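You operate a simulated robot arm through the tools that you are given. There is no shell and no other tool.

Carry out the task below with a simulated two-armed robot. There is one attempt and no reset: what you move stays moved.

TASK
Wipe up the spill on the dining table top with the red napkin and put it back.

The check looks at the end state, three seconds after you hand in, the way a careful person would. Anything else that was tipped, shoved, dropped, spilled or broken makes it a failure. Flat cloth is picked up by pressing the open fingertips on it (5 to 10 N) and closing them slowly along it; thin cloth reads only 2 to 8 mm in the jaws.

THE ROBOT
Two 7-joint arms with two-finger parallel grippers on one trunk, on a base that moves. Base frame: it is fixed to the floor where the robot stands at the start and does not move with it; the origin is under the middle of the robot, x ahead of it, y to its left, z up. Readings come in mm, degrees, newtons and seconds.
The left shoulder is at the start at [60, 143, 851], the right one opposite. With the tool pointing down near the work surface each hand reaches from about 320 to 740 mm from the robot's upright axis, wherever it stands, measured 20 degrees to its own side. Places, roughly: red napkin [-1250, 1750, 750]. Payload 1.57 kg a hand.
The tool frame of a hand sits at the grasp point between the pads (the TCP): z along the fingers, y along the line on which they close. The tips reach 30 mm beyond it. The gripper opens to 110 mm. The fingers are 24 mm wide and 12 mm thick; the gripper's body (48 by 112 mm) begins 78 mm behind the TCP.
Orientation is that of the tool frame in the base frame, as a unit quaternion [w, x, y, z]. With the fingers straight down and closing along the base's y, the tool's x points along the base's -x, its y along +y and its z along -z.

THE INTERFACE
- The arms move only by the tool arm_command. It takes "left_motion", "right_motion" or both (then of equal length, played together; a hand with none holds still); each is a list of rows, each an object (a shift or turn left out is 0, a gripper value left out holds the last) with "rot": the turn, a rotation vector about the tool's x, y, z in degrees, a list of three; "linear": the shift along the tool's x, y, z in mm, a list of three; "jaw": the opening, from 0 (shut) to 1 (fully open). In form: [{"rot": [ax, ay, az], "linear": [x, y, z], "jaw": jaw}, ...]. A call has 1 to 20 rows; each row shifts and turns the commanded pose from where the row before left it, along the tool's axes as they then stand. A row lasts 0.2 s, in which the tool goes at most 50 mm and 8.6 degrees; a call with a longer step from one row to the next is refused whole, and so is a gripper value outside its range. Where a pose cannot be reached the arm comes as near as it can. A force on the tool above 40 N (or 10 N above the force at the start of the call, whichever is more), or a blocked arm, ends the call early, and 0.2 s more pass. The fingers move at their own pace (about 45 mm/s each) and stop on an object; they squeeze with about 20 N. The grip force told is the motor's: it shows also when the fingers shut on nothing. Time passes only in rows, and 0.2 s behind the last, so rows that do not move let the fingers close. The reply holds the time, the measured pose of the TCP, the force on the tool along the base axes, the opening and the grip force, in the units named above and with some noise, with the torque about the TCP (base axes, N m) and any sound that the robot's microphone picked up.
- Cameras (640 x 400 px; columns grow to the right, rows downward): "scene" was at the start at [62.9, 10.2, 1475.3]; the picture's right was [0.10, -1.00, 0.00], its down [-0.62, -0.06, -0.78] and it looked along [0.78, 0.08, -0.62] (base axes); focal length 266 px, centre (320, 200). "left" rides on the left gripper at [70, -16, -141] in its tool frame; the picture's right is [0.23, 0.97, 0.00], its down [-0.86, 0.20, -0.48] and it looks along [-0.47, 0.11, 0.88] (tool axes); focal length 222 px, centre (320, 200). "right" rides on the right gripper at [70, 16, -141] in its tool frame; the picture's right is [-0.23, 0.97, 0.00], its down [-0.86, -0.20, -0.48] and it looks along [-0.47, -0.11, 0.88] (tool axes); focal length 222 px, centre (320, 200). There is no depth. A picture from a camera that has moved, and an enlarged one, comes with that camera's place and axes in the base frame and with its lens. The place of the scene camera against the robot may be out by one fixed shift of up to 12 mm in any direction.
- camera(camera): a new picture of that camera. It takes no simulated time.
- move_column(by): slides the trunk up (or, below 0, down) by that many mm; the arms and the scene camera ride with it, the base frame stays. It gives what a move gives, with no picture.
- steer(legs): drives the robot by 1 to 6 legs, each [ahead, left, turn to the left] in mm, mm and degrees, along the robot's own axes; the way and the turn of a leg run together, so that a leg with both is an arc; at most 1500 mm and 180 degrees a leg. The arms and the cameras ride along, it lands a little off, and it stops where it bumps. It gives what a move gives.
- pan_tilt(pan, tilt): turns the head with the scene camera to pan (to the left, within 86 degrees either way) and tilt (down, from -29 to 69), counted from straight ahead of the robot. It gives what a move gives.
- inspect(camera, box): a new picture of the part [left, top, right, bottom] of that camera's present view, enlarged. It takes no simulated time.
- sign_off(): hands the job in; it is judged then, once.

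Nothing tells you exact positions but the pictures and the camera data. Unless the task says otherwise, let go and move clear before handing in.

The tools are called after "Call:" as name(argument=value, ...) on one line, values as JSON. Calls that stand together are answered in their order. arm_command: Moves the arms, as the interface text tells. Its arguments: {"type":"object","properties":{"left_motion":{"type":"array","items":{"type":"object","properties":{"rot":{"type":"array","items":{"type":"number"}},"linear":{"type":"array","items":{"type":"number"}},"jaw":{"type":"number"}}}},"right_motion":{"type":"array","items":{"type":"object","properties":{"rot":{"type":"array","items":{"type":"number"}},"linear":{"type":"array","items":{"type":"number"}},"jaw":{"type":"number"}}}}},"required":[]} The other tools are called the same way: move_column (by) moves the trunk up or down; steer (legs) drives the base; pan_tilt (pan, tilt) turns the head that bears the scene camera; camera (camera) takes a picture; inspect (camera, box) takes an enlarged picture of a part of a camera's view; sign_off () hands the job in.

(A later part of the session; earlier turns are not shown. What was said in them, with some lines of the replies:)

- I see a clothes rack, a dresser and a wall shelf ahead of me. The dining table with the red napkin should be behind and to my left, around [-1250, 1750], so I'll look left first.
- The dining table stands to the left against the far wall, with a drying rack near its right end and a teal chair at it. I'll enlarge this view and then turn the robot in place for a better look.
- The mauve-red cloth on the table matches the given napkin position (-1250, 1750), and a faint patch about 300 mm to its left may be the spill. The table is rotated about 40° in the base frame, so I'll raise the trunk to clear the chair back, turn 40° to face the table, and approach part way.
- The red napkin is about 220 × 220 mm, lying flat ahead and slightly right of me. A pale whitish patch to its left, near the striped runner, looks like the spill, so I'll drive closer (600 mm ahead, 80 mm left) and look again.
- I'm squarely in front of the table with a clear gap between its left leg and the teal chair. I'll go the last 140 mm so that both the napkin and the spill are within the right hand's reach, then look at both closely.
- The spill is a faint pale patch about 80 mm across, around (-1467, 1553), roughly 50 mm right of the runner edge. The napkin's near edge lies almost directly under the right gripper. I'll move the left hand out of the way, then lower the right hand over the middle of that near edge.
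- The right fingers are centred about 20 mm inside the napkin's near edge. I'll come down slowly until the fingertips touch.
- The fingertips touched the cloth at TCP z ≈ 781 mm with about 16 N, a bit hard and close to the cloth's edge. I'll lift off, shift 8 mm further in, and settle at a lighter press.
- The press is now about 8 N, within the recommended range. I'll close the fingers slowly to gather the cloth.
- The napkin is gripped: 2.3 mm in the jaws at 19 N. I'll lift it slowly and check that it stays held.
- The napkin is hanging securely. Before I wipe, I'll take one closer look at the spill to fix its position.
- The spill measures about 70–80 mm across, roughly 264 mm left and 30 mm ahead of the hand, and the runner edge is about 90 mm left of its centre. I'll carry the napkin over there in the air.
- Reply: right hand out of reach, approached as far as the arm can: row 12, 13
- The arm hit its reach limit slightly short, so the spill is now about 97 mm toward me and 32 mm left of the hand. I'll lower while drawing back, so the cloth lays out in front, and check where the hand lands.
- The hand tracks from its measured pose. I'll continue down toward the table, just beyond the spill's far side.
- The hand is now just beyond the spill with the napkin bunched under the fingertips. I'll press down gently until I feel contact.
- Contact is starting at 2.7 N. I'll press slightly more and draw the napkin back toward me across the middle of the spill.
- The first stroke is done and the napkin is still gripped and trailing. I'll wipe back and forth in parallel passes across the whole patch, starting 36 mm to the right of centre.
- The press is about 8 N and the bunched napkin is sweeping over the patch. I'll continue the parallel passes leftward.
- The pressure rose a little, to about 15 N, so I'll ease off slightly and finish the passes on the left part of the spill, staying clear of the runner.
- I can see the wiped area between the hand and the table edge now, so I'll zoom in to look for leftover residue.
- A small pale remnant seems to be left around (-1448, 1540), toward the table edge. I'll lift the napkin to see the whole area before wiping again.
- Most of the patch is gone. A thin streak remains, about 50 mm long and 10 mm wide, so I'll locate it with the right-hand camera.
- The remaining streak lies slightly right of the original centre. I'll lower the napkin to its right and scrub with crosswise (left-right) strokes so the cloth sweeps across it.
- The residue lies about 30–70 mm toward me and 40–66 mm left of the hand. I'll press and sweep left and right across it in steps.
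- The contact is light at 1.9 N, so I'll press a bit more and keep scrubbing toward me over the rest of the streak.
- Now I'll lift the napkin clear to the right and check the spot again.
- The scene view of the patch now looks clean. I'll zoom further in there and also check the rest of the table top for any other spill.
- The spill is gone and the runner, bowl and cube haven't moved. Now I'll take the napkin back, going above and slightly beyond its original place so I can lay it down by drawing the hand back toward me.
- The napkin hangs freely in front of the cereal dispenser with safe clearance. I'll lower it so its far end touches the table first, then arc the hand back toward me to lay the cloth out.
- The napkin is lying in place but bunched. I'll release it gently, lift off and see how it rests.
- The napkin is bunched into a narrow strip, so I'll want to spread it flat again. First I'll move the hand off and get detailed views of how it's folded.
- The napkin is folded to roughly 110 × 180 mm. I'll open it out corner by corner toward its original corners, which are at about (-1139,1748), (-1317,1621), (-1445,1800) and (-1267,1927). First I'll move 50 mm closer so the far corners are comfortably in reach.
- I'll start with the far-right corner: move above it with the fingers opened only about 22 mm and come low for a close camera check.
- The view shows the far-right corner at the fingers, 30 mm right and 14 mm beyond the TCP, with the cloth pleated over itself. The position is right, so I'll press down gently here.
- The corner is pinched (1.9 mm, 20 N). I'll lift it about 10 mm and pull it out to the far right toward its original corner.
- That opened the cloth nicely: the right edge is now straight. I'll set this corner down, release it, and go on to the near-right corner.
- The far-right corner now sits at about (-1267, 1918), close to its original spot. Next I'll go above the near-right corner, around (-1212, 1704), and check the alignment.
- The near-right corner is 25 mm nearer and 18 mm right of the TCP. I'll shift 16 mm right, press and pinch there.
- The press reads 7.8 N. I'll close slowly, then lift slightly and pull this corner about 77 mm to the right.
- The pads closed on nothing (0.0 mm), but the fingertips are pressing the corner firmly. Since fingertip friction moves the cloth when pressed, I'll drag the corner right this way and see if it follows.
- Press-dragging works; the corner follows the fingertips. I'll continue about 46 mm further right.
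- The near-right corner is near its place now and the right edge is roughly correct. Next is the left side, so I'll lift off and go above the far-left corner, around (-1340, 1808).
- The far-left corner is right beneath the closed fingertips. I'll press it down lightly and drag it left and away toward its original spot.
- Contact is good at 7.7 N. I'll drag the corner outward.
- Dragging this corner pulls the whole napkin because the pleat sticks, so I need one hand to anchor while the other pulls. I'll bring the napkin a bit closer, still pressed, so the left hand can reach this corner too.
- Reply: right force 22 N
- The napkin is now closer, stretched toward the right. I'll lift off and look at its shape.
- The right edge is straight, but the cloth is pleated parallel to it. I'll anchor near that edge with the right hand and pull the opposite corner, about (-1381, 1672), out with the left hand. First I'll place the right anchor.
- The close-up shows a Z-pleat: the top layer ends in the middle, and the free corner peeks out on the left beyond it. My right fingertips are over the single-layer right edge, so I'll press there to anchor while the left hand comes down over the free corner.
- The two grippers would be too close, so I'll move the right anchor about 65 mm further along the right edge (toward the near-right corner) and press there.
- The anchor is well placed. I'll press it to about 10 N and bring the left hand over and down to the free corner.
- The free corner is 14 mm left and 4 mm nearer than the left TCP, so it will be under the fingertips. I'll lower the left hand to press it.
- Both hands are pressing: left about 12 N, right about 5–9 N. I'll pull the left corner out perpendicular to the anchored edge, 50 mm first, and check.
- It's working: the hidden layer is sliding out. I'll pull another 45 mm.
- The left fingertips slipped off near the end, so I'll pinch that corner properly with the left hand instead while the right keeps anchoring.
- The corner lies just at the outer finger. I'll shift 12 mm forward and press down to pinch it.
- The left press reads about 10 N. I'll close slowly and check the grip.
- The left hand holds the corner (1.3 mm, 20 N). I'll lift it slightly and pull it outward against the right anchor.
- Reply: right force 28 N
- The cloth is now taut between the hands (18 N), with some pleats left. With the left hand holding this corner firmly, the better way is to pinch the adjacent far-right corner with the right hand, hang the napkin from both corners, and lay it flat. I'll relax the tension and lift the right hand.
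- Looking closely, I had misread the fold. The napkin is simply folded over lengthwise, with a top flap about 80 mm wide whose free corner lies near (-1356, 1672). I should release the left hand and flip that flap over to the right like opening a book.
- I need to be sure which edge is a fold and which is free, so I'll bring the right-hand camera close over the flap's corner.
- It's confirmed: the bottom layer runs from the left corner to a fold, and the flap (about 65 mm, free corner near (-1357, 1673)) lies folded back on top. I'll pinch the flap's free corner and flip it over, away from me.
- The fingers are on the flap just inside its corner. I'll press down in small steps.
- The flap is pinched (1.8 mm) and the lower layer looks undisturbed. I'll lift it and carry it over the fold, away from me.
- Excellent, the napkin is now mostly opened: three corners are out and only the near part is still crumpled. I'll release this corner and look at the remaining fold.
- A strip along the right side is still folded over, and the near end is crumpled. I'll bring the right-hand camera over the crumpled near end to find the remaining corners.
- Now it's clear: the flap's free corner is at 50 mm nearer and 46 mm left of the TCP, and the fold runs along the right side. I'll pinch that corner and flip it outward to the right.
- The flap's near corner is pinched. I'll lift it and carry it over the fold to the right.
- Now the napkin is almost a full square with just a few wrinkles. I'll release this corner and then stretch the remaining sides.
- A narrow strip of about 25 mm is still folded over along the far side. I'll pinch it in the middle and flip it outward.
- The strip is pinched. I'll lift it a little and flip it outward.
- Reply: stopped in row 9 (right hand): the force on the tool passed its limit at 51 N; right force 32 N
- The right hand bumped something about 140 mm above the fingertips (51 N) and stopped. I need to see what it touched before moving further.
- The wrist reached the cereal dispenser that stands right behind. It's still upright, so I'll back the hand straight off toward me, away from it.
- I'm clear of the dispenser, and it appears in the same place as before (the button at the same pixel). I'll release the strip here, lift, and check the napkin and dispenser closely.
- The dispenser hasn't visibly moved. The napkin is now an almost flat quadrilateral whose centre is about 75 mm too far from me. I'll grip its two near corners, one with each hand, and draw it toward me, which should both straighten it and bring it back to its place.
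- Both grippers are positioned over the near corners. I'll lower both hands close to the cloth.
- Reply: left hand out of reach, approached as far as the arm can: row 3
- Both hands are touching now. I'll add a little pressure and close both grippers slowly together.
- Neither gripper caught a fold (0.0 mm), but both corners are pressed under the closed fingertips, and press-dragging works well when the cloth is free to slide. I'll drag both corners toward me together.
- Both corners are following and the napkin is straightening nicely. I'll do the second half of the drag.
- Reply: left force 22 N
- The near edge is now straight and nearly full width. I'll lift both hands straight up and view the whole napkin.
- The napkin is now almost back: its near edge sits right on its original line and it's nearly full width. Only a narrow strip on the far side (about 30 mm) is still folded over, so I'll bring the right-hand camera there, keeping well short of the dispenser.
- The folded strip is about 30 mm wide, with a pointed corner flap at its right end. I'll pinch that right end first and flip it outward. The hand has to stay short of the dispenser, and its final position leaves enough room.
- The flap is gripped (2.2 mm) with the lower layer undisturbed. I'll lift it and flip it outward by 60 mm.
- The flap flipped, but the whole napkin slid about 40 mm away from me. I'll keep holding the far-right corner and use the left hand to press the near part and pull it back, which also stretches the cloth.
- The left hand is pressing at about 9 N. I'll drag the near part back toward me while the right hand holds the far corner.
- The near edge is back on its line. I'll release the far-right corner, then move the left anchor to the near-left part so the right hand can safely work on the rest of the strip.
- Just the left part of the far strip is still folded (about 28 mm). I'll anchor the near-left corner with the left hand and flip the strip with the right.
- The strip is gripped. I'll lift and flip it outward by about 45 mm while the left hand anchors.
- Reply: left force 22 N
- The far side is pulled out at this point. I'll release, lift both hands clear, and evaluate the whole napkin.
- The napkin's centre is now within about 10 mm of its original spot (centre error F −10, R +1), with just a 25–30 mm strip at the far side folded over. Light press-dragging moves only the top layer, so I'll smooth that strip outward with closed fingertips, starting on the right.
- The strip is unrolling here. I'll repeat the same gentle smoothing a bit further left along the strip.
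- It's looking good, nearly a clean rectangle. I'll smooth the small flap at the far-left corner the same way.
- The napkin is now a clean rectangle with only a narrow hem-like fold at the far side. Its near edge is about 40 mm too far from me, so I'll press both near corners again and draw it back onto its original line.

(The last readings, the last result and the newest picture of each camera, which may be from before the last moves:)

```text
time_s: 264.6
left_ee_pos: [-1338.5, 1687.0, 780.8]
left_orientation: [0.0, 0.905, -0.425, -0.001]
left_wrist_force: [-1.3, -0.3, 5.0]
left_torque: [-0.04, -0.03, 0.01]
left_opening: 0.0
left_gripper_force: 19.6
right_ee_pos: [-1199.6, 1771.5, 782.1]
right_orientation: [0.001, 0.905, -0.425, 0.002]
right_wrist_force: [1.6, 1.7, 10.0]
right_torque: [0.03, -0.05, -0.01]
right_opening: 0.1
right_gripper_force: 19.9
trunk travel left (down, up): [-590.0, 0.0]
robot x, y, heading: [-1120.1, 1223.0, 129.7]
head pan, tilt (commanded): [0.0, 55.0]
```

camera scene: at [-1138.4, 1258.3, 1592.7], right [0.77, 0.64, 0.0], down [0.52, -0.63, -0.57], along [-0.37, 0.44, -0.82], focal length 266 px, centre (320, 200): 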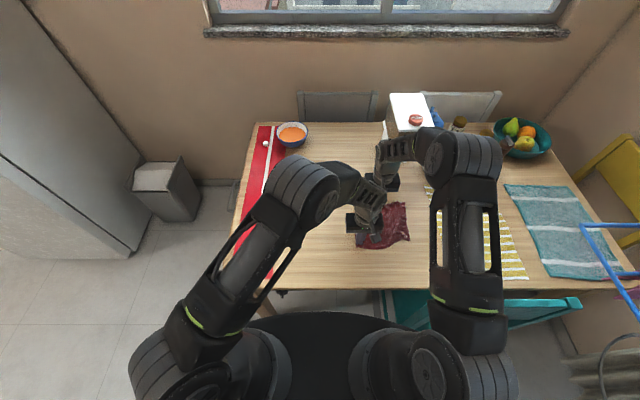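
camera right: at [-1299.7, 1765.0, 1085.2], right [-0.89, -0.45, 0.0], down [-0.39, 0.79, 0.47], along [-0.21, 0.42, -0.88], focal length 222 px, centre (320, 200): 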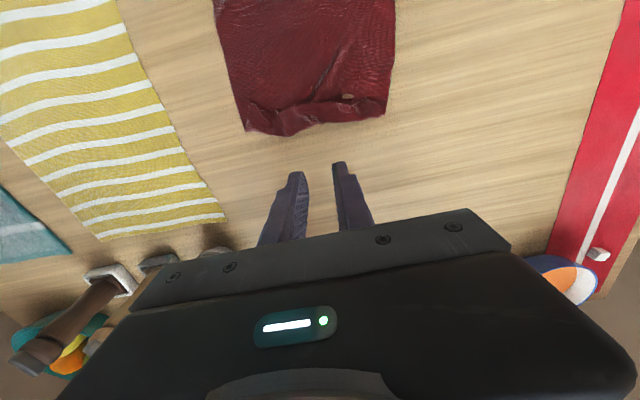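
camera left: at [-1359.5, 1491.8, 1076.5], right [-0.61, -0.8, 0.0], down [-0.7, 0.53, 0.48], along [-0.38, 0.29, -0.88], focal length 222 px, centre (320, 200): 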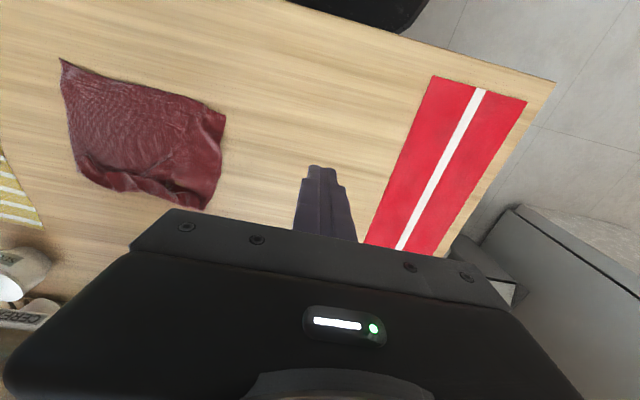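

Both corners are pressed (5 N and 10 N). I'll draw them toward me.

Call:
arm_command(right_motion=[{"linear": [3, -0.5, 0]}, {"linear": [4.8, -1.2, 0]}, {"linear": [4.8, -1.2, 0]}, {"linear": [4.8, -1.2, 0]}, {"linear": [4.8, -1.2, 0]}, {"linear": [4.8, -1.2, 0]}, {"linear": [4.8, -1.2, 0]}, {"linear": [4.8, -1.2, 0]}, {"linear": [0, 0, 0]}], left_motion=[{"linear": [4, 0, 0.4]}, {"linear": [6.4, 0.4, 0]}, {"linear": [6.4, 0.4, 0]}, {"linear": [6.4, 0.4, 0]}, {"linear": [6.4, 0.4, 0]}, {"linear": [6.4, 0.4, 0]}, {"linear": [6.4, 0.4, 0]}, {"linear": [6.4, 0.4, 0]}, {"linear": [0, 0, 0]}])

Call:
arm_command(right_motion=[{"linear": [0, 0, -5]}, {"linear": [0, 0, -15]}, {"linear": [0, 0, -25]}, {"linear": [5, -10, -25]}, {"linear": [5, -20, -25]}, {"linear": [0, -25, -25]}, {"linear": [0, -25, 0]}, {"linear": [0, 0, 0]}], left_motion=[{"linear": [0, 0, -5]}, {"linear": [0, 0, -15]}, {"linear": [0, 5, -25]}, {"linear": [0, 25, -25]}, {"linear": [0, 35, -25]}, {"linear": [0, 40, -25]}, {"linear": [0, 40, 0]}, {"linear": [0, 0, 0]}])

Call:
inspect(camera="scene", box=[315, 180, 435, 275])

Call:
camera(camera="right")

Call:
inspect(camera="left", box=[0, 0, 320, 200])

```text
time_s: 266.6
left_ee_pos: [-1309.2, 1648.9, 781.1]
left_orientation: [-0.002, 0.905, -0.426, -0.001]
left_wrist_force: [0.1, 7.9, 27.2]
left_torque: [0.05, 0.04, -0.02]
left_opening: 0.1
left_gripper_force: 20.1
right_ee_pos: [-1168.0, 1749.0, 781.2]
right_orientation: [0.002, 0.905, -0.425, 0.003]
right_wrist_force: [-4.9, -0.7, 6.8]
right_torque: [-0.02, 0.12, 0.01]
right_opening: 0.0
right_gripper_force: 19.5
trunk travel left (down, up): [-590.0, 0.0]
robot x, y, heading: [-1117.9, 1226.5, 129.6]
head pan, tilt (commanded): [0.0, 55.0]
```

```text
time_s: 268.4
left_ee_pos: [-1420.5, 1556.4, 898.9]
left_orientation: [0.0, 0.905, -0.426, 0.0]
left_wrist_force: [0.6, 0.3, 0.0]
left_torque: [0.01, -0.02, 0.03]
left_opening: 0.1
left_gripper_force: 20.3
right_ee_pos: [-1101.1, 1791.0, 902.2]
right_orientation: [0.003, 0.905, -0.425, 0.003]
right_wrist_force: [0.0, -0.1, -0.4]
right_torque: [0.01, -0.01, 0.01]
right_opening: 0.2
right_gripper_force: 20.2
trunk travel left (down, up): [-590.0, 0.0]
robot x, y, heading: [-1117.9, 1219.6, 129.6]
head pan, tilt (commanded): [0.0, 55.0]
```

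```text
4.21 times, centred on (375, 228) of scene
camera zoom: at [-1138.0, 1258.2, 1592.6], right [0.77, 0.64, 0.0], down [0.52, -0.63, -0.57], along [-0.37, 0.44, -0.82], focal length 1121 px, centre (88, 84)
```

zoom: 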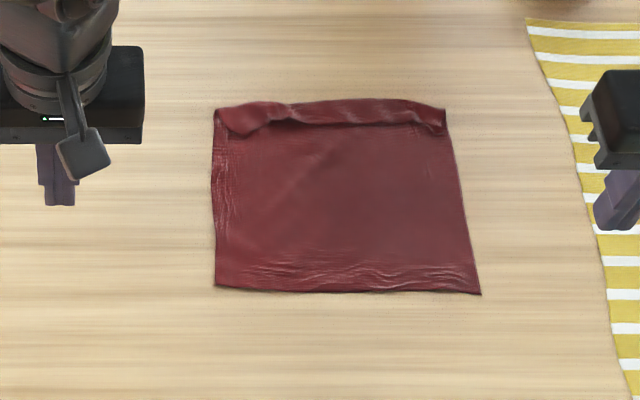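

```text
taken
camera right: at [-1070.4, 1729.8, 1046.3], right [-0.89, -0.45, 0.0], down [-0.39, 0.79, 0.47], along [-0.21, 0.42, -0.88], focal length 222 px, centre (320, 200)
```

right: 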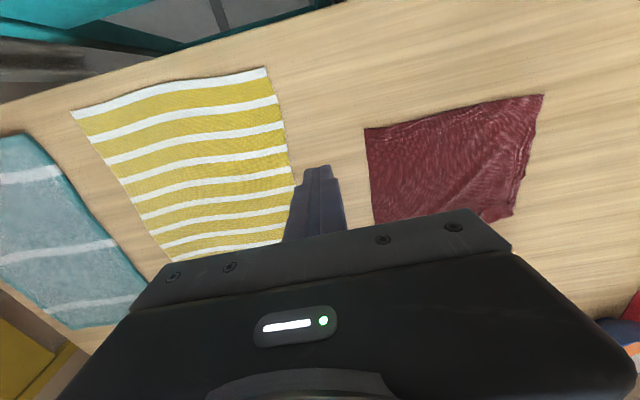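

```text
2.00 times, centred on (160, 100) of left
camera zoom: at [-1363.7, 1510.7, 1039.3], right [-0.61, -0.8, 0.0], down [-0.7, 0.53, 0.48], along [-0.38, 0.29, -0.88], focal length 444 px, centre (640, 400)
```

zoom: 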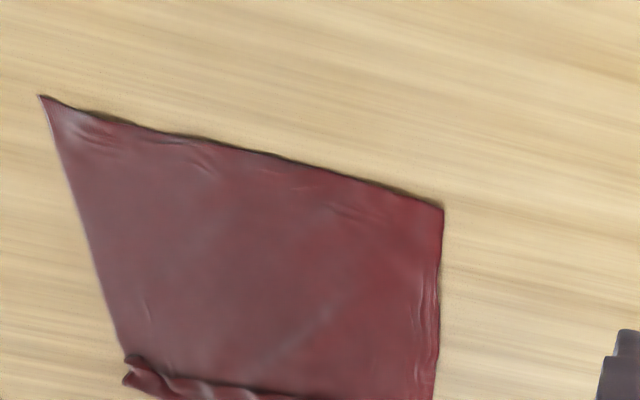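

The napkin's near corners now match the original within about 6 mm, and it lies flat apart from a narrow hem folded over at the far edge. I'll anchor the near-left corner with the left hand and smooth that hem outward with the right, starting at its right end.

Call:
arm_command(left_motion=[{"linear": [0, -20, 0]}, {"linear": [0, -25, 0]}, {"linear": [0, -25, 10]}, {"linear": [0, -25, 20]}, {"linear": [0, -25, 20]}, {"linear": [0, -25, 20]}, {"linear": [0, 0, 20]}, {"linear": [0, 0, 15]}, {"linear": [0, 0, 6]}, {"linear": [0, 0, 3]}, {"linear": [0, 0, 2]}, {"linear": [0, 0, 0]}], right_motion=[{"linear": [-15, 8, 0], "jaw": 0.2}, {"linear": [-18, 9, 0]}, {"linear": [-18, 9, 0]}, {"linear": [-18, 9, 0]}, {"linear": [-18, 9, 0]}, {"linear": [-18, 9, 0]}, {"linear": [-18, 9, 10]}, {"linear": [-18, 9, 20]}, {"linear": [-16, 9, 20]}, {"linear": [-10, 6, 20]}, {"linear": [0, 0, 20]}, {"linear": [0, 0, 8]}])

Call:
inspect(camera="right", box=[180, 20, 460, 195])

Call:
camera(camera="scene")

```text
time_s: 271.0
left_ee_pos: [-1308.6, 1647.9, 783.0]
left_orientation: [0.0, 0.905, -0.425, 0.0]
left_wrist_force: [0.3, -1.2, 0.6]
left_torque: [-0.04, 0.0, 0.0]
left_opening: 0.0
left_gripper_force: 20.4
right_ee_pos: [-1274.9, 1866.5, 802.3]
right_orientation: [0.002, 0.905, -0.425, 0.001]
right_wrist_force: [-0.5, 0.7, 0.2]
right_torque: [0.01, 0.01, -0.02]
right_opening: 22.3
right_gripper_force: 0.1
trunk travel left (down, up): [-590.0, 0.0]
robot x, y, heading: [-1119.5, 1222.8, 129.8]
head pan, tilt (commanded): [0.0, 55.0]
```

```text
2.29 times, centred on (320, 108) of right
camera zoom: at [-1243.5, 1804.0, 946.1], right [-0.89, -0.45, 0.0], down [-0.39, 0.79, 0.47], along [-0.21, 0.42, -0.88], focal length 508 px, centre (320, 411)
```

zoom: 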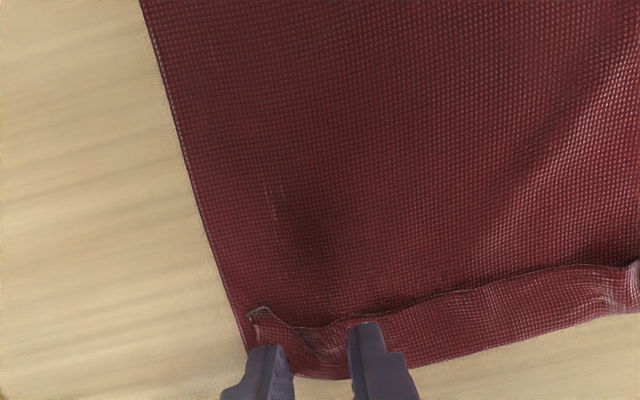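

```text
taken
camera scene: at [-1138.4, 1258.5, 1592.6], right [0.77, 0.64, 0.0], down [0.52, -0.63, -0.57], along [-0.37, 0.44, -0.82], focal length 266 px, centre (320, 200)
```

scene: 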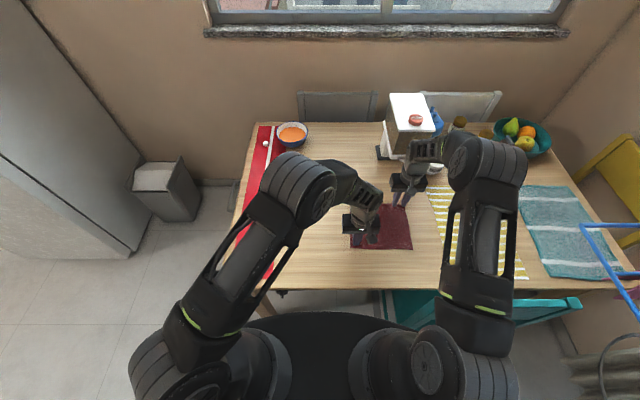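

Call:
arm_command(left_motion=[{"linear": [0, 0, 1.2]}, {"linear": [0, 0, 0.6]}, {"linear": [0, 0, 0]}, {"linear": [0, 0, 0]}, {"linear": [0, 0, 0]}, {"linear": [0, 0, 0]}], right_motion=[{"linear": [0, 0, 6]}, {"linear": [0, 0, 6]}, {"linear": [0, 0, 4]}, {"linear": [0, 0, 2.5]}, {"linear": [0, 0, 1.5]}, {"linear": [0, 0, 0]}])

```text
time_s: 272.4
left_ee_pos: [-1310.0, 1648.9, 782.0]
left_orientation: [0.0, 0.905, -0.425, 0.0]
left_wrist_force: [0.4, -1.2, 0.0]
left_torque: [-0.01, 0.0, 0.0]
left_opening: 0.0
left_gripper_force: 19.7
right_ee_pos: [-1273.3, 1866.4, 782.1]
right_orientation: [0.001, 0.905, -0.424, 0.003]
right_wrist_force: [0.0, 0.2, 3.3]
right_torque: [0.01, -0.06, 0.0]
right_opening: 22.0
right_gripper_force: 0.1
trunk travel left (down, up): [-590.0, 0.0]
robot x, y, heading: [-1116.6, 1224.4, 129.8]
head pan, tilt (commanded): [0.0, 55.0]
```

Call:
arm_command(left_motion=[{"linear": [0, 0, 1.2]}, {"linear": [0, 0, 0.5]}, {"linear": [0, 0, 0]}, {"linear": [0, 0, 0]}, {"linear": [0, 0, 0]}, {"linear": [0, 0, 0]}, {"linear": [0, 0, 0]}, {"linear": [0, 0, 0]}, {"linear": [0, 0, 0]}, {"linear": [0, 0, 0]}, {"linear": [0, 0, 0]}, {"linear": [0, 0, 0]}], right_motion=[{"linear": [0, 0, 0.2]}, {"jaw": 0.18}, {"jaw": 0.16}, {"jaw": 0.14}, {"jaw": 0.12}, {"jaw": 0.1}, {"jaw": 0.08}, {"jaw": 0.06}, {"jaw": 0.04}, {"jaw": 0.02}, {"jaw": 0.0}, {"jaw": 0.0}])

Call:
inspect(camera="right", box=[180, 20, 460, 195])

```text
time_s: 275.0
left_ee_pos: [-1308.9, 1648.3, 780.8]
left_orientation: [0.0, 0.905, -0.425, 0.0]
left_wrist_force: [0.2, 1.7, 19.9]
left_torque: [-0.09, 0.04, -0.03]
left_opening: 0.0
left_gripper_force: 20.1
right_ee_pos: [-1273.3, 1865.0, 782.6]
right_orientation: [0.002, 0.905, -0.425, 0.001]
right_wrist_force: [-0.7, -0.9, 0.6]
right_torque: [-0.01, 0.02, -0.03]
right_opening: 2.5
right_gripper_force: 20.2
trunk travel left (down, up): [-590.0, 0.0]
robot x, y, heading: [-1121.6, 1225.7, 129.6]
head pan, tilt (commanded): [0.0, 55.0]
```

```text
2.29 times, centred on (320, 108) of right
camera zoom: at [-1242.6, 1802.5, 926.8], right [-0.89, -0.45, 0.0], down [-0.39, 0.79, 0.47], along [-0.21, 0.42, -0.88], focal length 508 px, centre (320, 411)
```

zoom: 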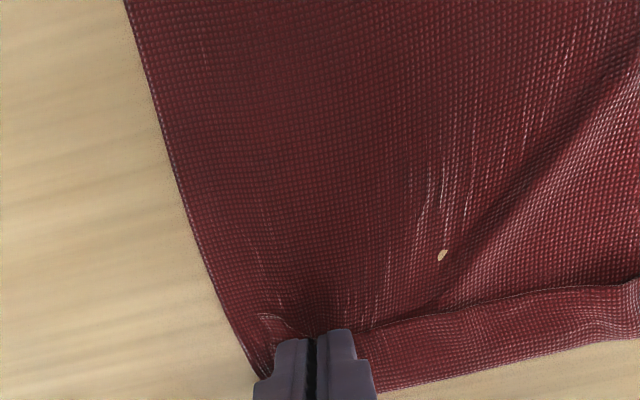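

The strip is gripped and the left hand anchors firmly. I'll lift and flip it outward by about 38 mm.

Call:
arm_command(right_motion=[{"linear": [0, 0, -8]}, {"linear": [-2, 0, -9]}, {"linear": [-5, 0, -6]}, {"linear": [-6, 0, 0]}, {"linear": [-7, 0, 3]}, {"linear": [-7, 0, 6]}, {"linear": [-6, 0, 6]}, {"linear": [-4, 0, 5]}, {"linear": [0, 0, 2]}, {"linear": [0, 0, 0]}])

Call:
inspect(camera="right", box=[120, 0, 520, 200])

Call:
inspect(camera="scene", box=[315, 180, 435, 275])

```text
time_s: 277.2
left_ee_pos: [-1308.9, 1647.1, 780.9]
left_orientation: [-0.002, 0.905, -0.426, 0.0]
left_wrist_force: [-1.1, 5.7, 20.1]
left_torque: [0.08, 0.05, -0.01]
left_opening: 0.0
left_gripper_force: 20.2
right_ee_pos: [-1296.6, 1895.4, 782.8]
right_orientation: [0.002, 0.905, -0.425, 0.002]
right_wrist_force: [0.4, -2.3, 7.8]
right_torque: [-0.13, 0.08, 0.01]
right_opening: 2.4
right_gripper_force: 20.4
trunk travel left (down, up): [-590.0, 0.0]
robot x, y, heading: [-1121.3, 1223.8, 129.5]
head pan, tilt (commanded): [0.0, 55.0]
```

```text
1.60 times, centred on (320, 100) of right
camera zoom: at [-1266.5, 1831.0, 928.1], right [-0.89, -0.45, 0.0], down [-0.39, 0.79, 0.48], along [-0.21, 0.42, -0.88], focal length 355 px, centre (320, 360)
```

zoom: 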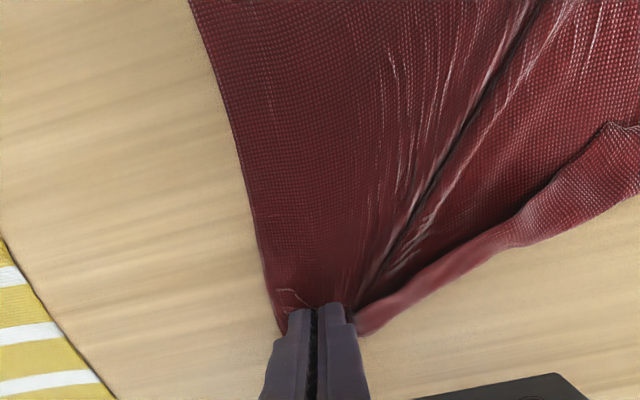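

```text
4.21 times, centred on (375, 228) of scene
camera zoom: at [-1137.6, 1256.4, 1592.8], right [0.77, 0.64, 0.0], down [0.52, -0.63, -0.57], along [-0.37, 0.44, -0.82], focal length 1121 px, centre (88, 84)
```

zoom: 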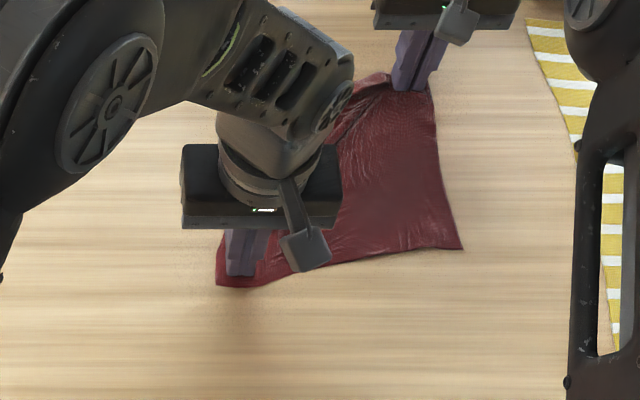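

This time the pinch caught both layers and pulled the right side outward instead of unfolding. The narrow hem isn't worth more disturbance, so I'll release it and bring the near-right corner back to its place as before.

Call:
arm_command(right_motion=[{"jaw": 0.04}, {"jaw": 0.08}, {"jaw": 0.12}, {"jaw": 0.16}, {"jaw": 0.2}, {"linear": [0, 0, -5]}, {"linear": [2, 0, -15]}, {"linear": [5, 0, -20]}, {"linear": [20, 0, -10]}, {"linear": [25, 0, 0]}, {"linear": [25, 0, 0]}, {"linear": [25, 0, 0]}, {"linear": [25, 0, 0]}, {"linear": [20, 0, 0]}, {"linear": [0, 0, 0]}])

Call:
inspect(camera="scene", box=[315, 180, 435, 275])

Call:
inspect(camera="right", box=[120, 0, 520, 220])

```text
time_s: 280.4
left_ee_pos: [-1309.1, 1646.6, 780.9]
left_orientation: [-0.001, 0.905, -0.425, 0.0]
left_wrist_force: [-1.9, 4.2, 26.9]
left_torque: [0.0, 0.06, -0.01]
left_opening: 0.1
left_gripper_force: 20.0
right_ee_pos: [-1202.3, 1780.8, 834.0]
right_orientation: [0.002, 0.905, -0.425, 0.002]
right_wrist_force: [0.0, -1.1, 0.2]
right_torque: [0.07, 0.01, -0.02]
right_opening: 21.6
right_gripper_force: 0.1
trunk travel left (down, up): [-590.0, 0.0]
robot x, y, heading: [-1120.7, 1222.6, 129.4]
head pan, tilt (commanded): [0.0, 55.0]
```

```text
4.21 times, centred on (375, 228) of scene
camera zoom: at [-1137.6, 1256.9, 1592.7], right [0.77, 0.64, 0.0], down [0.52, -0.63, -0.57], along [-0.37, 0.44, -0.82], focal length 1121 px, centre (88, 84)
```

zoom: 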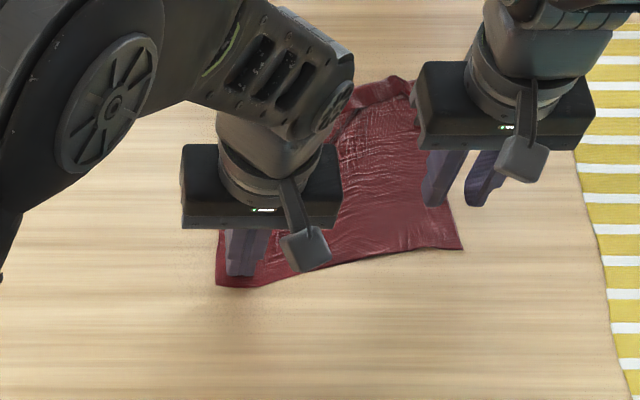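

```text
1.60 times, centred on (320, 110) of right
camera zoom: at [-1172.7, 1717.6, 978.5], right [-0.89, -0.45, 0.0], down [-0.39, 0.79, 0.47], along [-0.21, 0.42, -0.88], focal length 355 px, centre (320, 344)
```

zoom: 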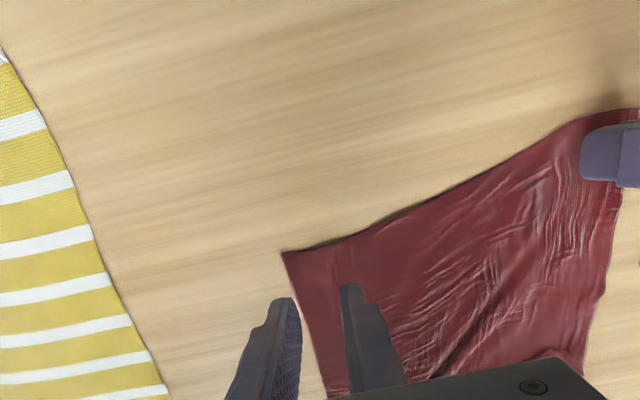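

Call:
arm_command(right_motion=[{"linear": [0, 0, 10], "jaw": 0}, {"linear": [0, 0, 15]}, {"linear": [0, 0, 12]}, {"linear": [0, 0, 8]}, {"linear": [0, 0, 4]}, {"linear": [0, 0, 2]}, {"linear": [0, 0, 1]}, {"linear": [0, 0, 0]}], left_motion=[{"linear": [0, 0, -0.8]}, {"linear": [0, 0, 0]}, {"linear": [0, 0, 0]}, {"linear": [0, 0, 0]}, {"linear": [0, 0, 0]}, {"linear": [0, 0, 0]}, {"linear": [0, 0, 0]}, {"linear": [0, 0, 0]}])

```text
time_s: 282.2
left_ee_pos: [-1308.6, 1647.4, 780.4]
left_orientation: [-0.001, 0.904, -0.426, 0.001]
left_wrist_force: [-0.6, 3.3, 11.8]
left_torque: [0.07, 0.04, -0.02]
left_opening: 0.1
left_gripper_force: 20.1
right_ee_pos: [-1202.3, 1781.8, 780.8]
right_orientation: [0.003, 0.905, -0.425, 0.002]
right_wrist_force: [-0.4, 0.6, 5.2]
right_torque: [0.0, -0.04, 0.01]
right_opening: 0.0
right_gripper_force: 20.3
trunk travel left (down, up): [-590.0, 0.0]
robot x, y, heading: [-1119.8, 1226.4, 129.6]
head pan, tilt (commanded): [0.0, 55.0]
```

The right press is 5 N. I'll drag the near-right corner back toward me.

Call:
arm_command(right_motion=[{"linear": [4, -0.8, 0.4]}, {"linear": [6, -1.2, 0]}, {"linear": [6, -1.2, 0]}, {"linear": [6, -1.2, 0]}, {"linear": [6, -1.2, 0]}, {"linear": [6, -1.2, 0]}, {"linear": [6, -1.2, 0]}, {"linear": [6, -1.2, 0]}, {"linear": [0, 0, 0]}])

Call:
inspect(camera="right", box=[120, 0, 520, 220])

Call:
inspect(camera="scene", box=[315, 180, 435, 275])

```text
time_s: 284.2
left_ee_pos: [-1308.7, 1646.5, 781.8]
left_orientation: [0.0, 0.905, -0.426, 0.0]
left_wrist_force: [1.9, 0.3, 5.8]
left_torque: [-0.02, -0.01, -0.03]
left_opening: 0.0
left_gripper_force: 20.3
right_ee_pos: [-1165.5, 1751.7, 781.8]
right_orientation: [0.002, 0.905, -0.426, 0.002]
right_wrist_force: [-4.0, 2.3, 8.6]
right_torque: [0.08, 0.11, 0.02]
right_opening: 0.1
right_gripper_force: 20.2
trunk travel left (down, up): [-590.0, 0.0]
robot x, y, heading: [-1116.8, 1225.2, 129.3]
head pan, tilt (commanded): [0.0, 55.0]
```

```text
1.60 times, centred on (320, 110) of right
camera zoom: at [-1136.4, 1688.2, 925.8], right [-0.89, -0.45, 0.0], down [-0.39, 0.79, 0.47], along [-0.21, 0.42, -0.88], focal length 355 px, centre (320, 344)
```

zoom: 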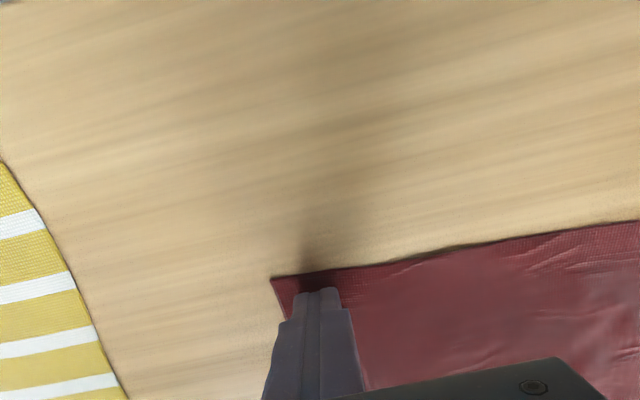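

```text
4.21 times, centred on (375, 228) of scene
camera zoom: at [-1138.3, 1257.4, 1592.6], right [0.77, 0.64, 0.0], down [0.52, -0.63, -0.57], along [-0.37, 0.44, -0.82], focal length 1121 px, centre (88, 84)
```

zoom: 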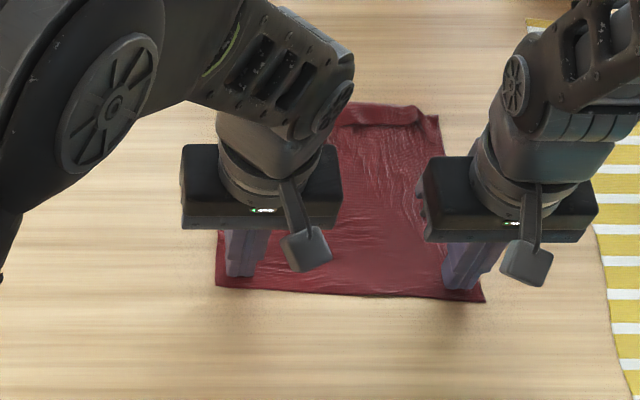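

The near edge is straight and back on its line. I'll lift both hands straight up and check.

Call:
arm_command(right_motion=[{"linear": [0, 0, -5]}, {"linear": [0, 0, -15]}, {"linear": [0, 0, -25]}, {"linear": [5, -10, -25]}, {"linear": [5, -20, -25]}, {"linear": [0, -25, -25]}, {"linear": [0, -25, -20]}, {"linear": [0, 0, 0]}], left_motion=[{"linear": [0, 0, -5]}, {"linear": [0, 0, -15]}, {"linear": [0, 5, -25]}, {"linear": [0, 25, -25]}, {"linear": [0, 35, -25]}, {"linear": [0, 40, -25]}, {"linear": [0, 40, -20]}, {"linear": [0, 0, 0]}])

Call:
inspect(camera="scene", box=[315, 180, 435, 275])

Call:
camera(camera="scene")

Call:
camera(camera="right")

Call:
camera(camera="left")

```text
time_s: 286.0
left_ee_pos: [-1421.2, 1557.8, 921.4]
left_orientation: [0.0, 0.905, -0.426, 0.0]
left_wrist_force: [0.7, 0.2, -0.4]
left_torque: [-0.02, -0.01, -0.01]
left_opening: 0.0
left_gripper_force: 20.1
right_ee_pos: [-1098.2, 1796.3, 921.0]
right_orientation: [0.002, 0.905, -0.425, 0.002]
right_wrist_force: [0.7, -0.3, 0.2]
right_torque: [0.02, 0.02, -0.01]
right_opening: 0.0
right_gripper_force: 19.8
trunk travel left (down, up): [-590.0, 0.0]
robot x, y, heading: [-1122.1, 1221.9, 129.6]
head pan, tilt (commanded): [0.0, 55.0]
```

```text
4.21 times, centred on (375, 228) of scene
camera zoom: at [-1138.2, 1259.0, 1592.6], right [0.77, 0.64, 0.0], down [0.52, -0.63, -0.57], along [-0.37, 0.44, -0.82], focal length 1121 px, centre (88, 84)
```

zoom: 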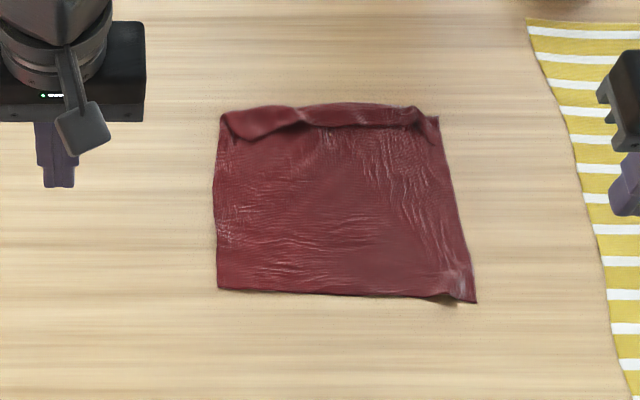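

```text
taken
camera scene: at [-1138.2, 1259.0, 1592.6], right [0.77, 0.64, 0.0], down [0.52, -0.63, -0.57], along [-0.37, 0.44, -0.82], focal length 266 px, centre (320, 200)
```

scene: 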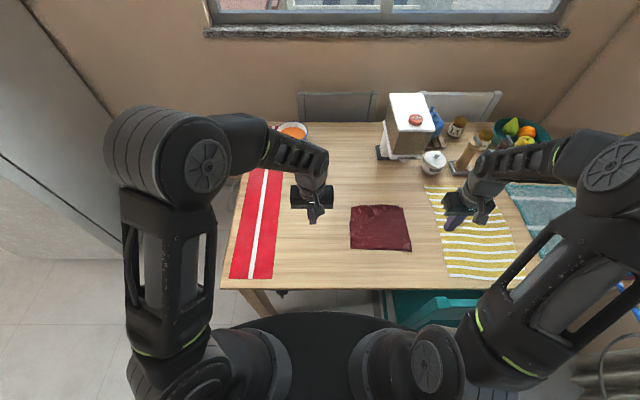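

```text
taken
camera right: at [-1068.1, 1733.7, 1065.4], right [-0.89, -0.45, 0.0], down [-0.39, 0.79, 0.47], along [-0.21, 0.42, -0.88], focal length 222 px, centre (320, 200)
```

right: 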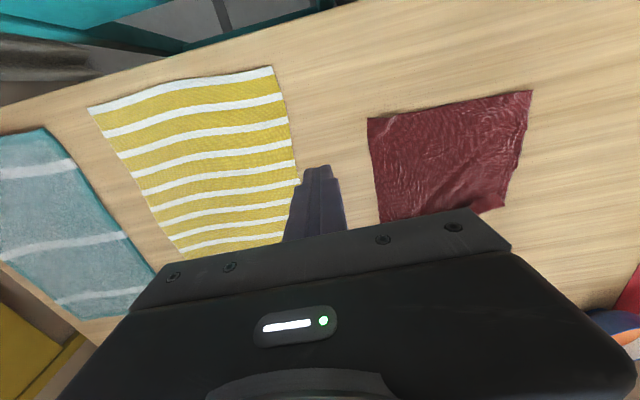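

```text
taken
camera left: at [-1365.0, 1512.4, 1062.4], right [-0.61, -0.8, 0.0], down [-0.7, 0.53, 0.48], along [-0.38, 0.29, -0.88], focal length 222 px, centre (320, 200)
```

left: 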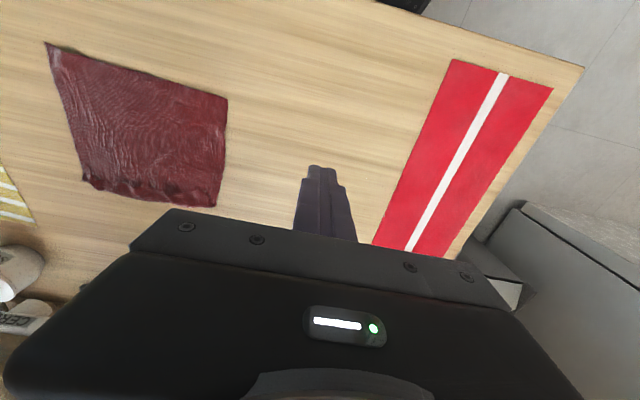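

The napkin is back: its corners are within about 10 mm at the near side, its centre is within about 2 cm, and just a narrow hem is folded at the far edge. I'll raise both arms clear and inspect the whole table.

Call:
arm_command(right_motion=[{"linear": [0, -10, -25]}, {"linear": [5, -10, -30]}, {"linear": [5, 0, -30]}, {"linear": [5, 0, -30]}, {"linear": [5, 0, -25]}, {"linear": [0, 0, 0]}], left_motion=[{"linear": [0, 20, -25]}, {"linear": [0, 25, -30]}, {"linear": [0, 25, -35]}, {"linear": [0, 25, -35]}, {"linear": [0, 25, -35]}, {"linear": [0, 0, 0]}])

Call:
steer(legs=[[-250, 0, 0]])

Call:
camera(camera="scene")

Call:
inspect(camera="scene", box=[220, 90, 420, 215])

Call:
inspect(camera="scene", box=[360, 70, 560, 195])

```text
time_s: 287.4
left_ee_pos: [-1513.3, 1480.2, 1081.8]
left_orientation: [0.001, 0.905, -0.425, 0.0]
left_wrist_force: [-0.1, -0.4, -0.7]
left_torque: [-0.03, -0.01, -0.01]
left_opening: 0.0
left_gripper_force: 19.5
right_ee_pos: [-1070.2, 1795.1, 1059.7]
right_orientation: [0.003, 0.905, -0.425, 0.002]
right_wrist_force: [-0.8, -0.1, 0.2]
right_torque: [-0.05, 0.02, -0.03]
right_opening: 0.0
right_gripper_force: 20.1
trunk travel left (down, up): [-590.0, 0.0]
robot x, y, heading: [-1117.8, 1227.3, 129.7]
head pan, tilt (commanded): [0.0, 55.0]
```

```text
time_s: 289.3
left_ee_pos: [-1351.8, 1285.6, 1081.4]
left_orientation: [0.001, 0.905, -0.426, -0.001]
left_wrist_force: [-0.1, -0.6, -0.3]
left_torque: [0.02, 0.03, 0.0]
left_opening: 0.0
left_gripper_force: 19.5
right_ee_pos: [-910.4, 1602.2, 1060.0]
right_orientation: [0.002, 0.905, -0.426, 0.002]
right_wrist_force: [-0.5, -0.1, -0.2]
right_torque: [0.03, 0.02, -0.03]
right_opening: 0.1
right_gripper_force: 20.6
trunk travel left (down, up): [-590.0, 0.0]
robot x, y, heading: [-959.2, 1029.8, 129.5]
head pan, tilt (commanded): [0.0, 55.0]
```

```text
taken
camera scene: at [-977.3, 1063.9, 1592.7], right [0.77, 0.64, 0.0], down [0.52, -0.63, -0.57], along [-0.37, 0.44, -0.82], focal length 266 px, centre (320, 200)
```

scene: 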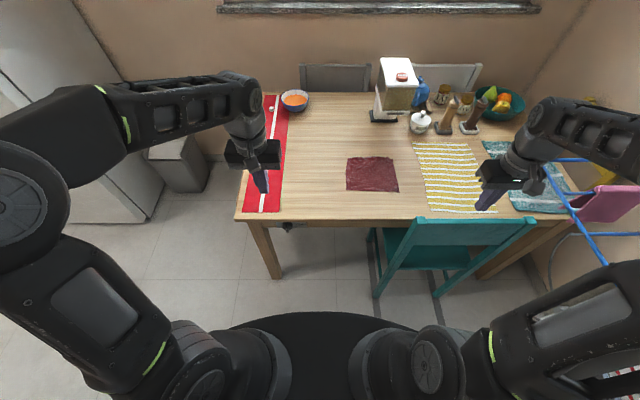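

```text
3.20 times, centred on (320, 152) of scene
camera zoom: at [-977.3, 1063.9, 1592.7], right [0.77, 0.64, 0.0], down [0.52, -0.63, -0.57], along [-0.37, 0.44, -0.82], focal length 852 px, centre (320, 352)
```

zoom: 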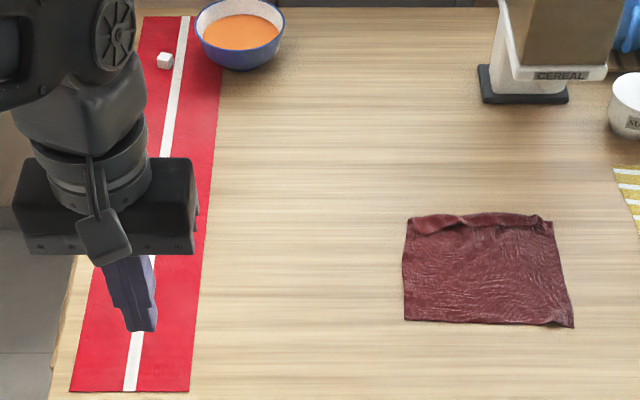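

```text
3.20 times, centred on (460, 132) of scene
camera zoom: at [-977.3, 1063.9, 1592.7], right [0.77, 0.64, 0.0], down [0.52, -0.63, -0.57], along [-0.37, 0.44, -0.82], focal length 852 px, centre (-128, 416)
```

zoom: 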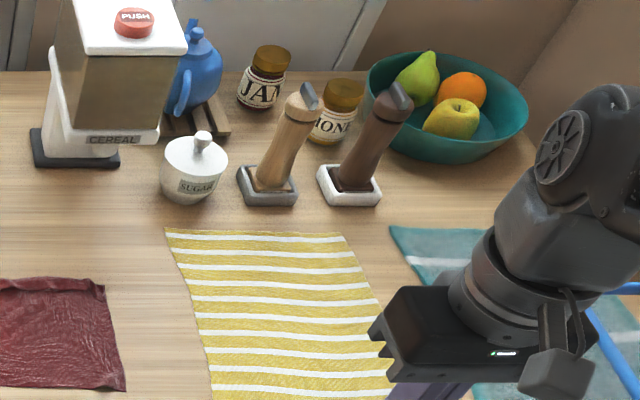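

Everything on the table is upright, and the dispenser's base measures at the same spot as at the start (within a few mm). I'll take one last close look at the spill area.

Call:
inspect(camera="scene", box=[275, 150, 355, 200])

Call:
camera(camera="left")

Call:
pan_tilt(pan=0, tilt=45)

Call:
inspect(camera="scene", box=[240, 150, 440, 275])

```text
8.00 times, centred on (315, 175) of scene
camera zoom: at [-977.3, 1063.9, 1592.7], right [0.77, 0.64, 0.0], down [0.52, -0.63, -0.57], along [-0.37, 0.44, -0.82], focal length 2129 px, centre (360, 400)
```

zoom: 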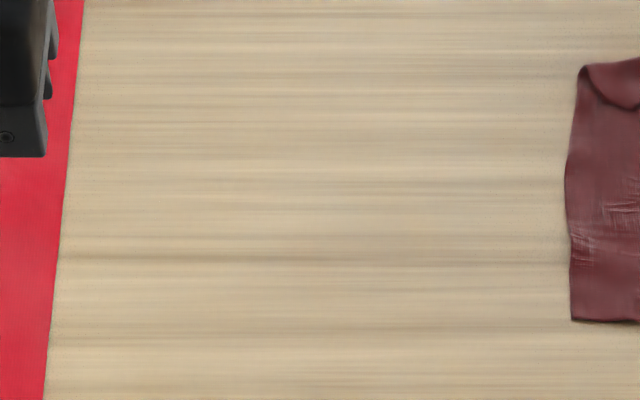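

```text
taken
camera left: at [-1295.0, 1240.4, 1221.5], right [-0.61, -0.8, 0.0], down [-0.7, 0.53, 0.48], along [-0.38, 0.29, -0.88], focal length 222 px, centre (320, 200)
```

left: 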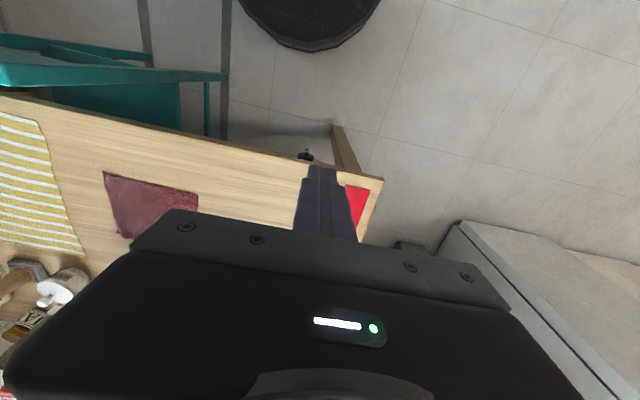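

```text
time_s: 290.0
left_ee_pos: [-1352.8, 1285.3, 1080.6]
left_orientation: [0.0, 0.905, -0.426, 0.001]
left_wrist_force: [0.8, 0.0, 0.0]
left_torque: [-0.02, 0.04, 0.02]
left_opening: 0.0
left_gripper_force: 20.0
right_ee_pos: [-910.8, 1602.3, 1060.0]
right_orientation: [0.002, 0.905, -0.426, 0.003]
right_wrist_force: [-0.4, 0.0, -0.7]
right_torque: [0.01, 0.01, 0.04]
right_opening: 0.0
right_gripper_force: 19.8
trunk travel left (down, up): [-590.0, 0.0]
robot x, y, heading: [-960.9, 1027.4, 129.8]
head pan, tilt (commanded): [0.0, 45.0]
```

```text
3.20 times, centred on (340, 212) of scene
camera zoom: at [-984.2, 1072.2, 1606.0], right [0.77, 0.64, 0.0], down [0.45, -0.55, -0.71], along [-0.45, 0.54, -0.71], focal length 852 px, centre (256, 160)
```

zoom: 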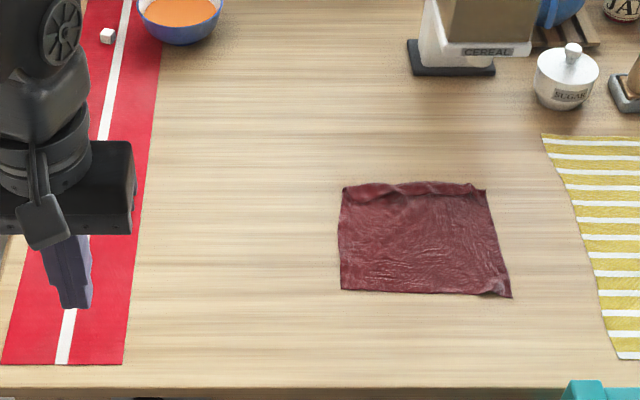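

The spill is gone, and the red napkin is back in its place, released and lying nearly flat. Everything else stands as it did and both hands are clear, so I'm handing the job in.

Call:
sign_off()

```text
The job is handed in.
```

I wiped up the spill with the red napkin, put the napkin back in its place, and handed the job in. In the last pictures the patch of table where the spill was looks clean.

- **Napkin:** Its centre is about 2 cm from where it started. It lies nearly flat, but it has some wrinkles and a strip of about 2–3 cm along the far edge is still folded over. It is also turned from how it lay before, so different edges face each way.
- **Bump:** While I was spreading the napkin, the right hand hit the cereal dispenser with about 51 N, and I backed off. It stayed upright, and from the pictures its base is within about 6 mm of where it stood.
- **Everything else:** I saw nothing else moved, tipped or spilled on the table.

Both hands are empty and clear of the table, and the robot stands about 25 cm further back.
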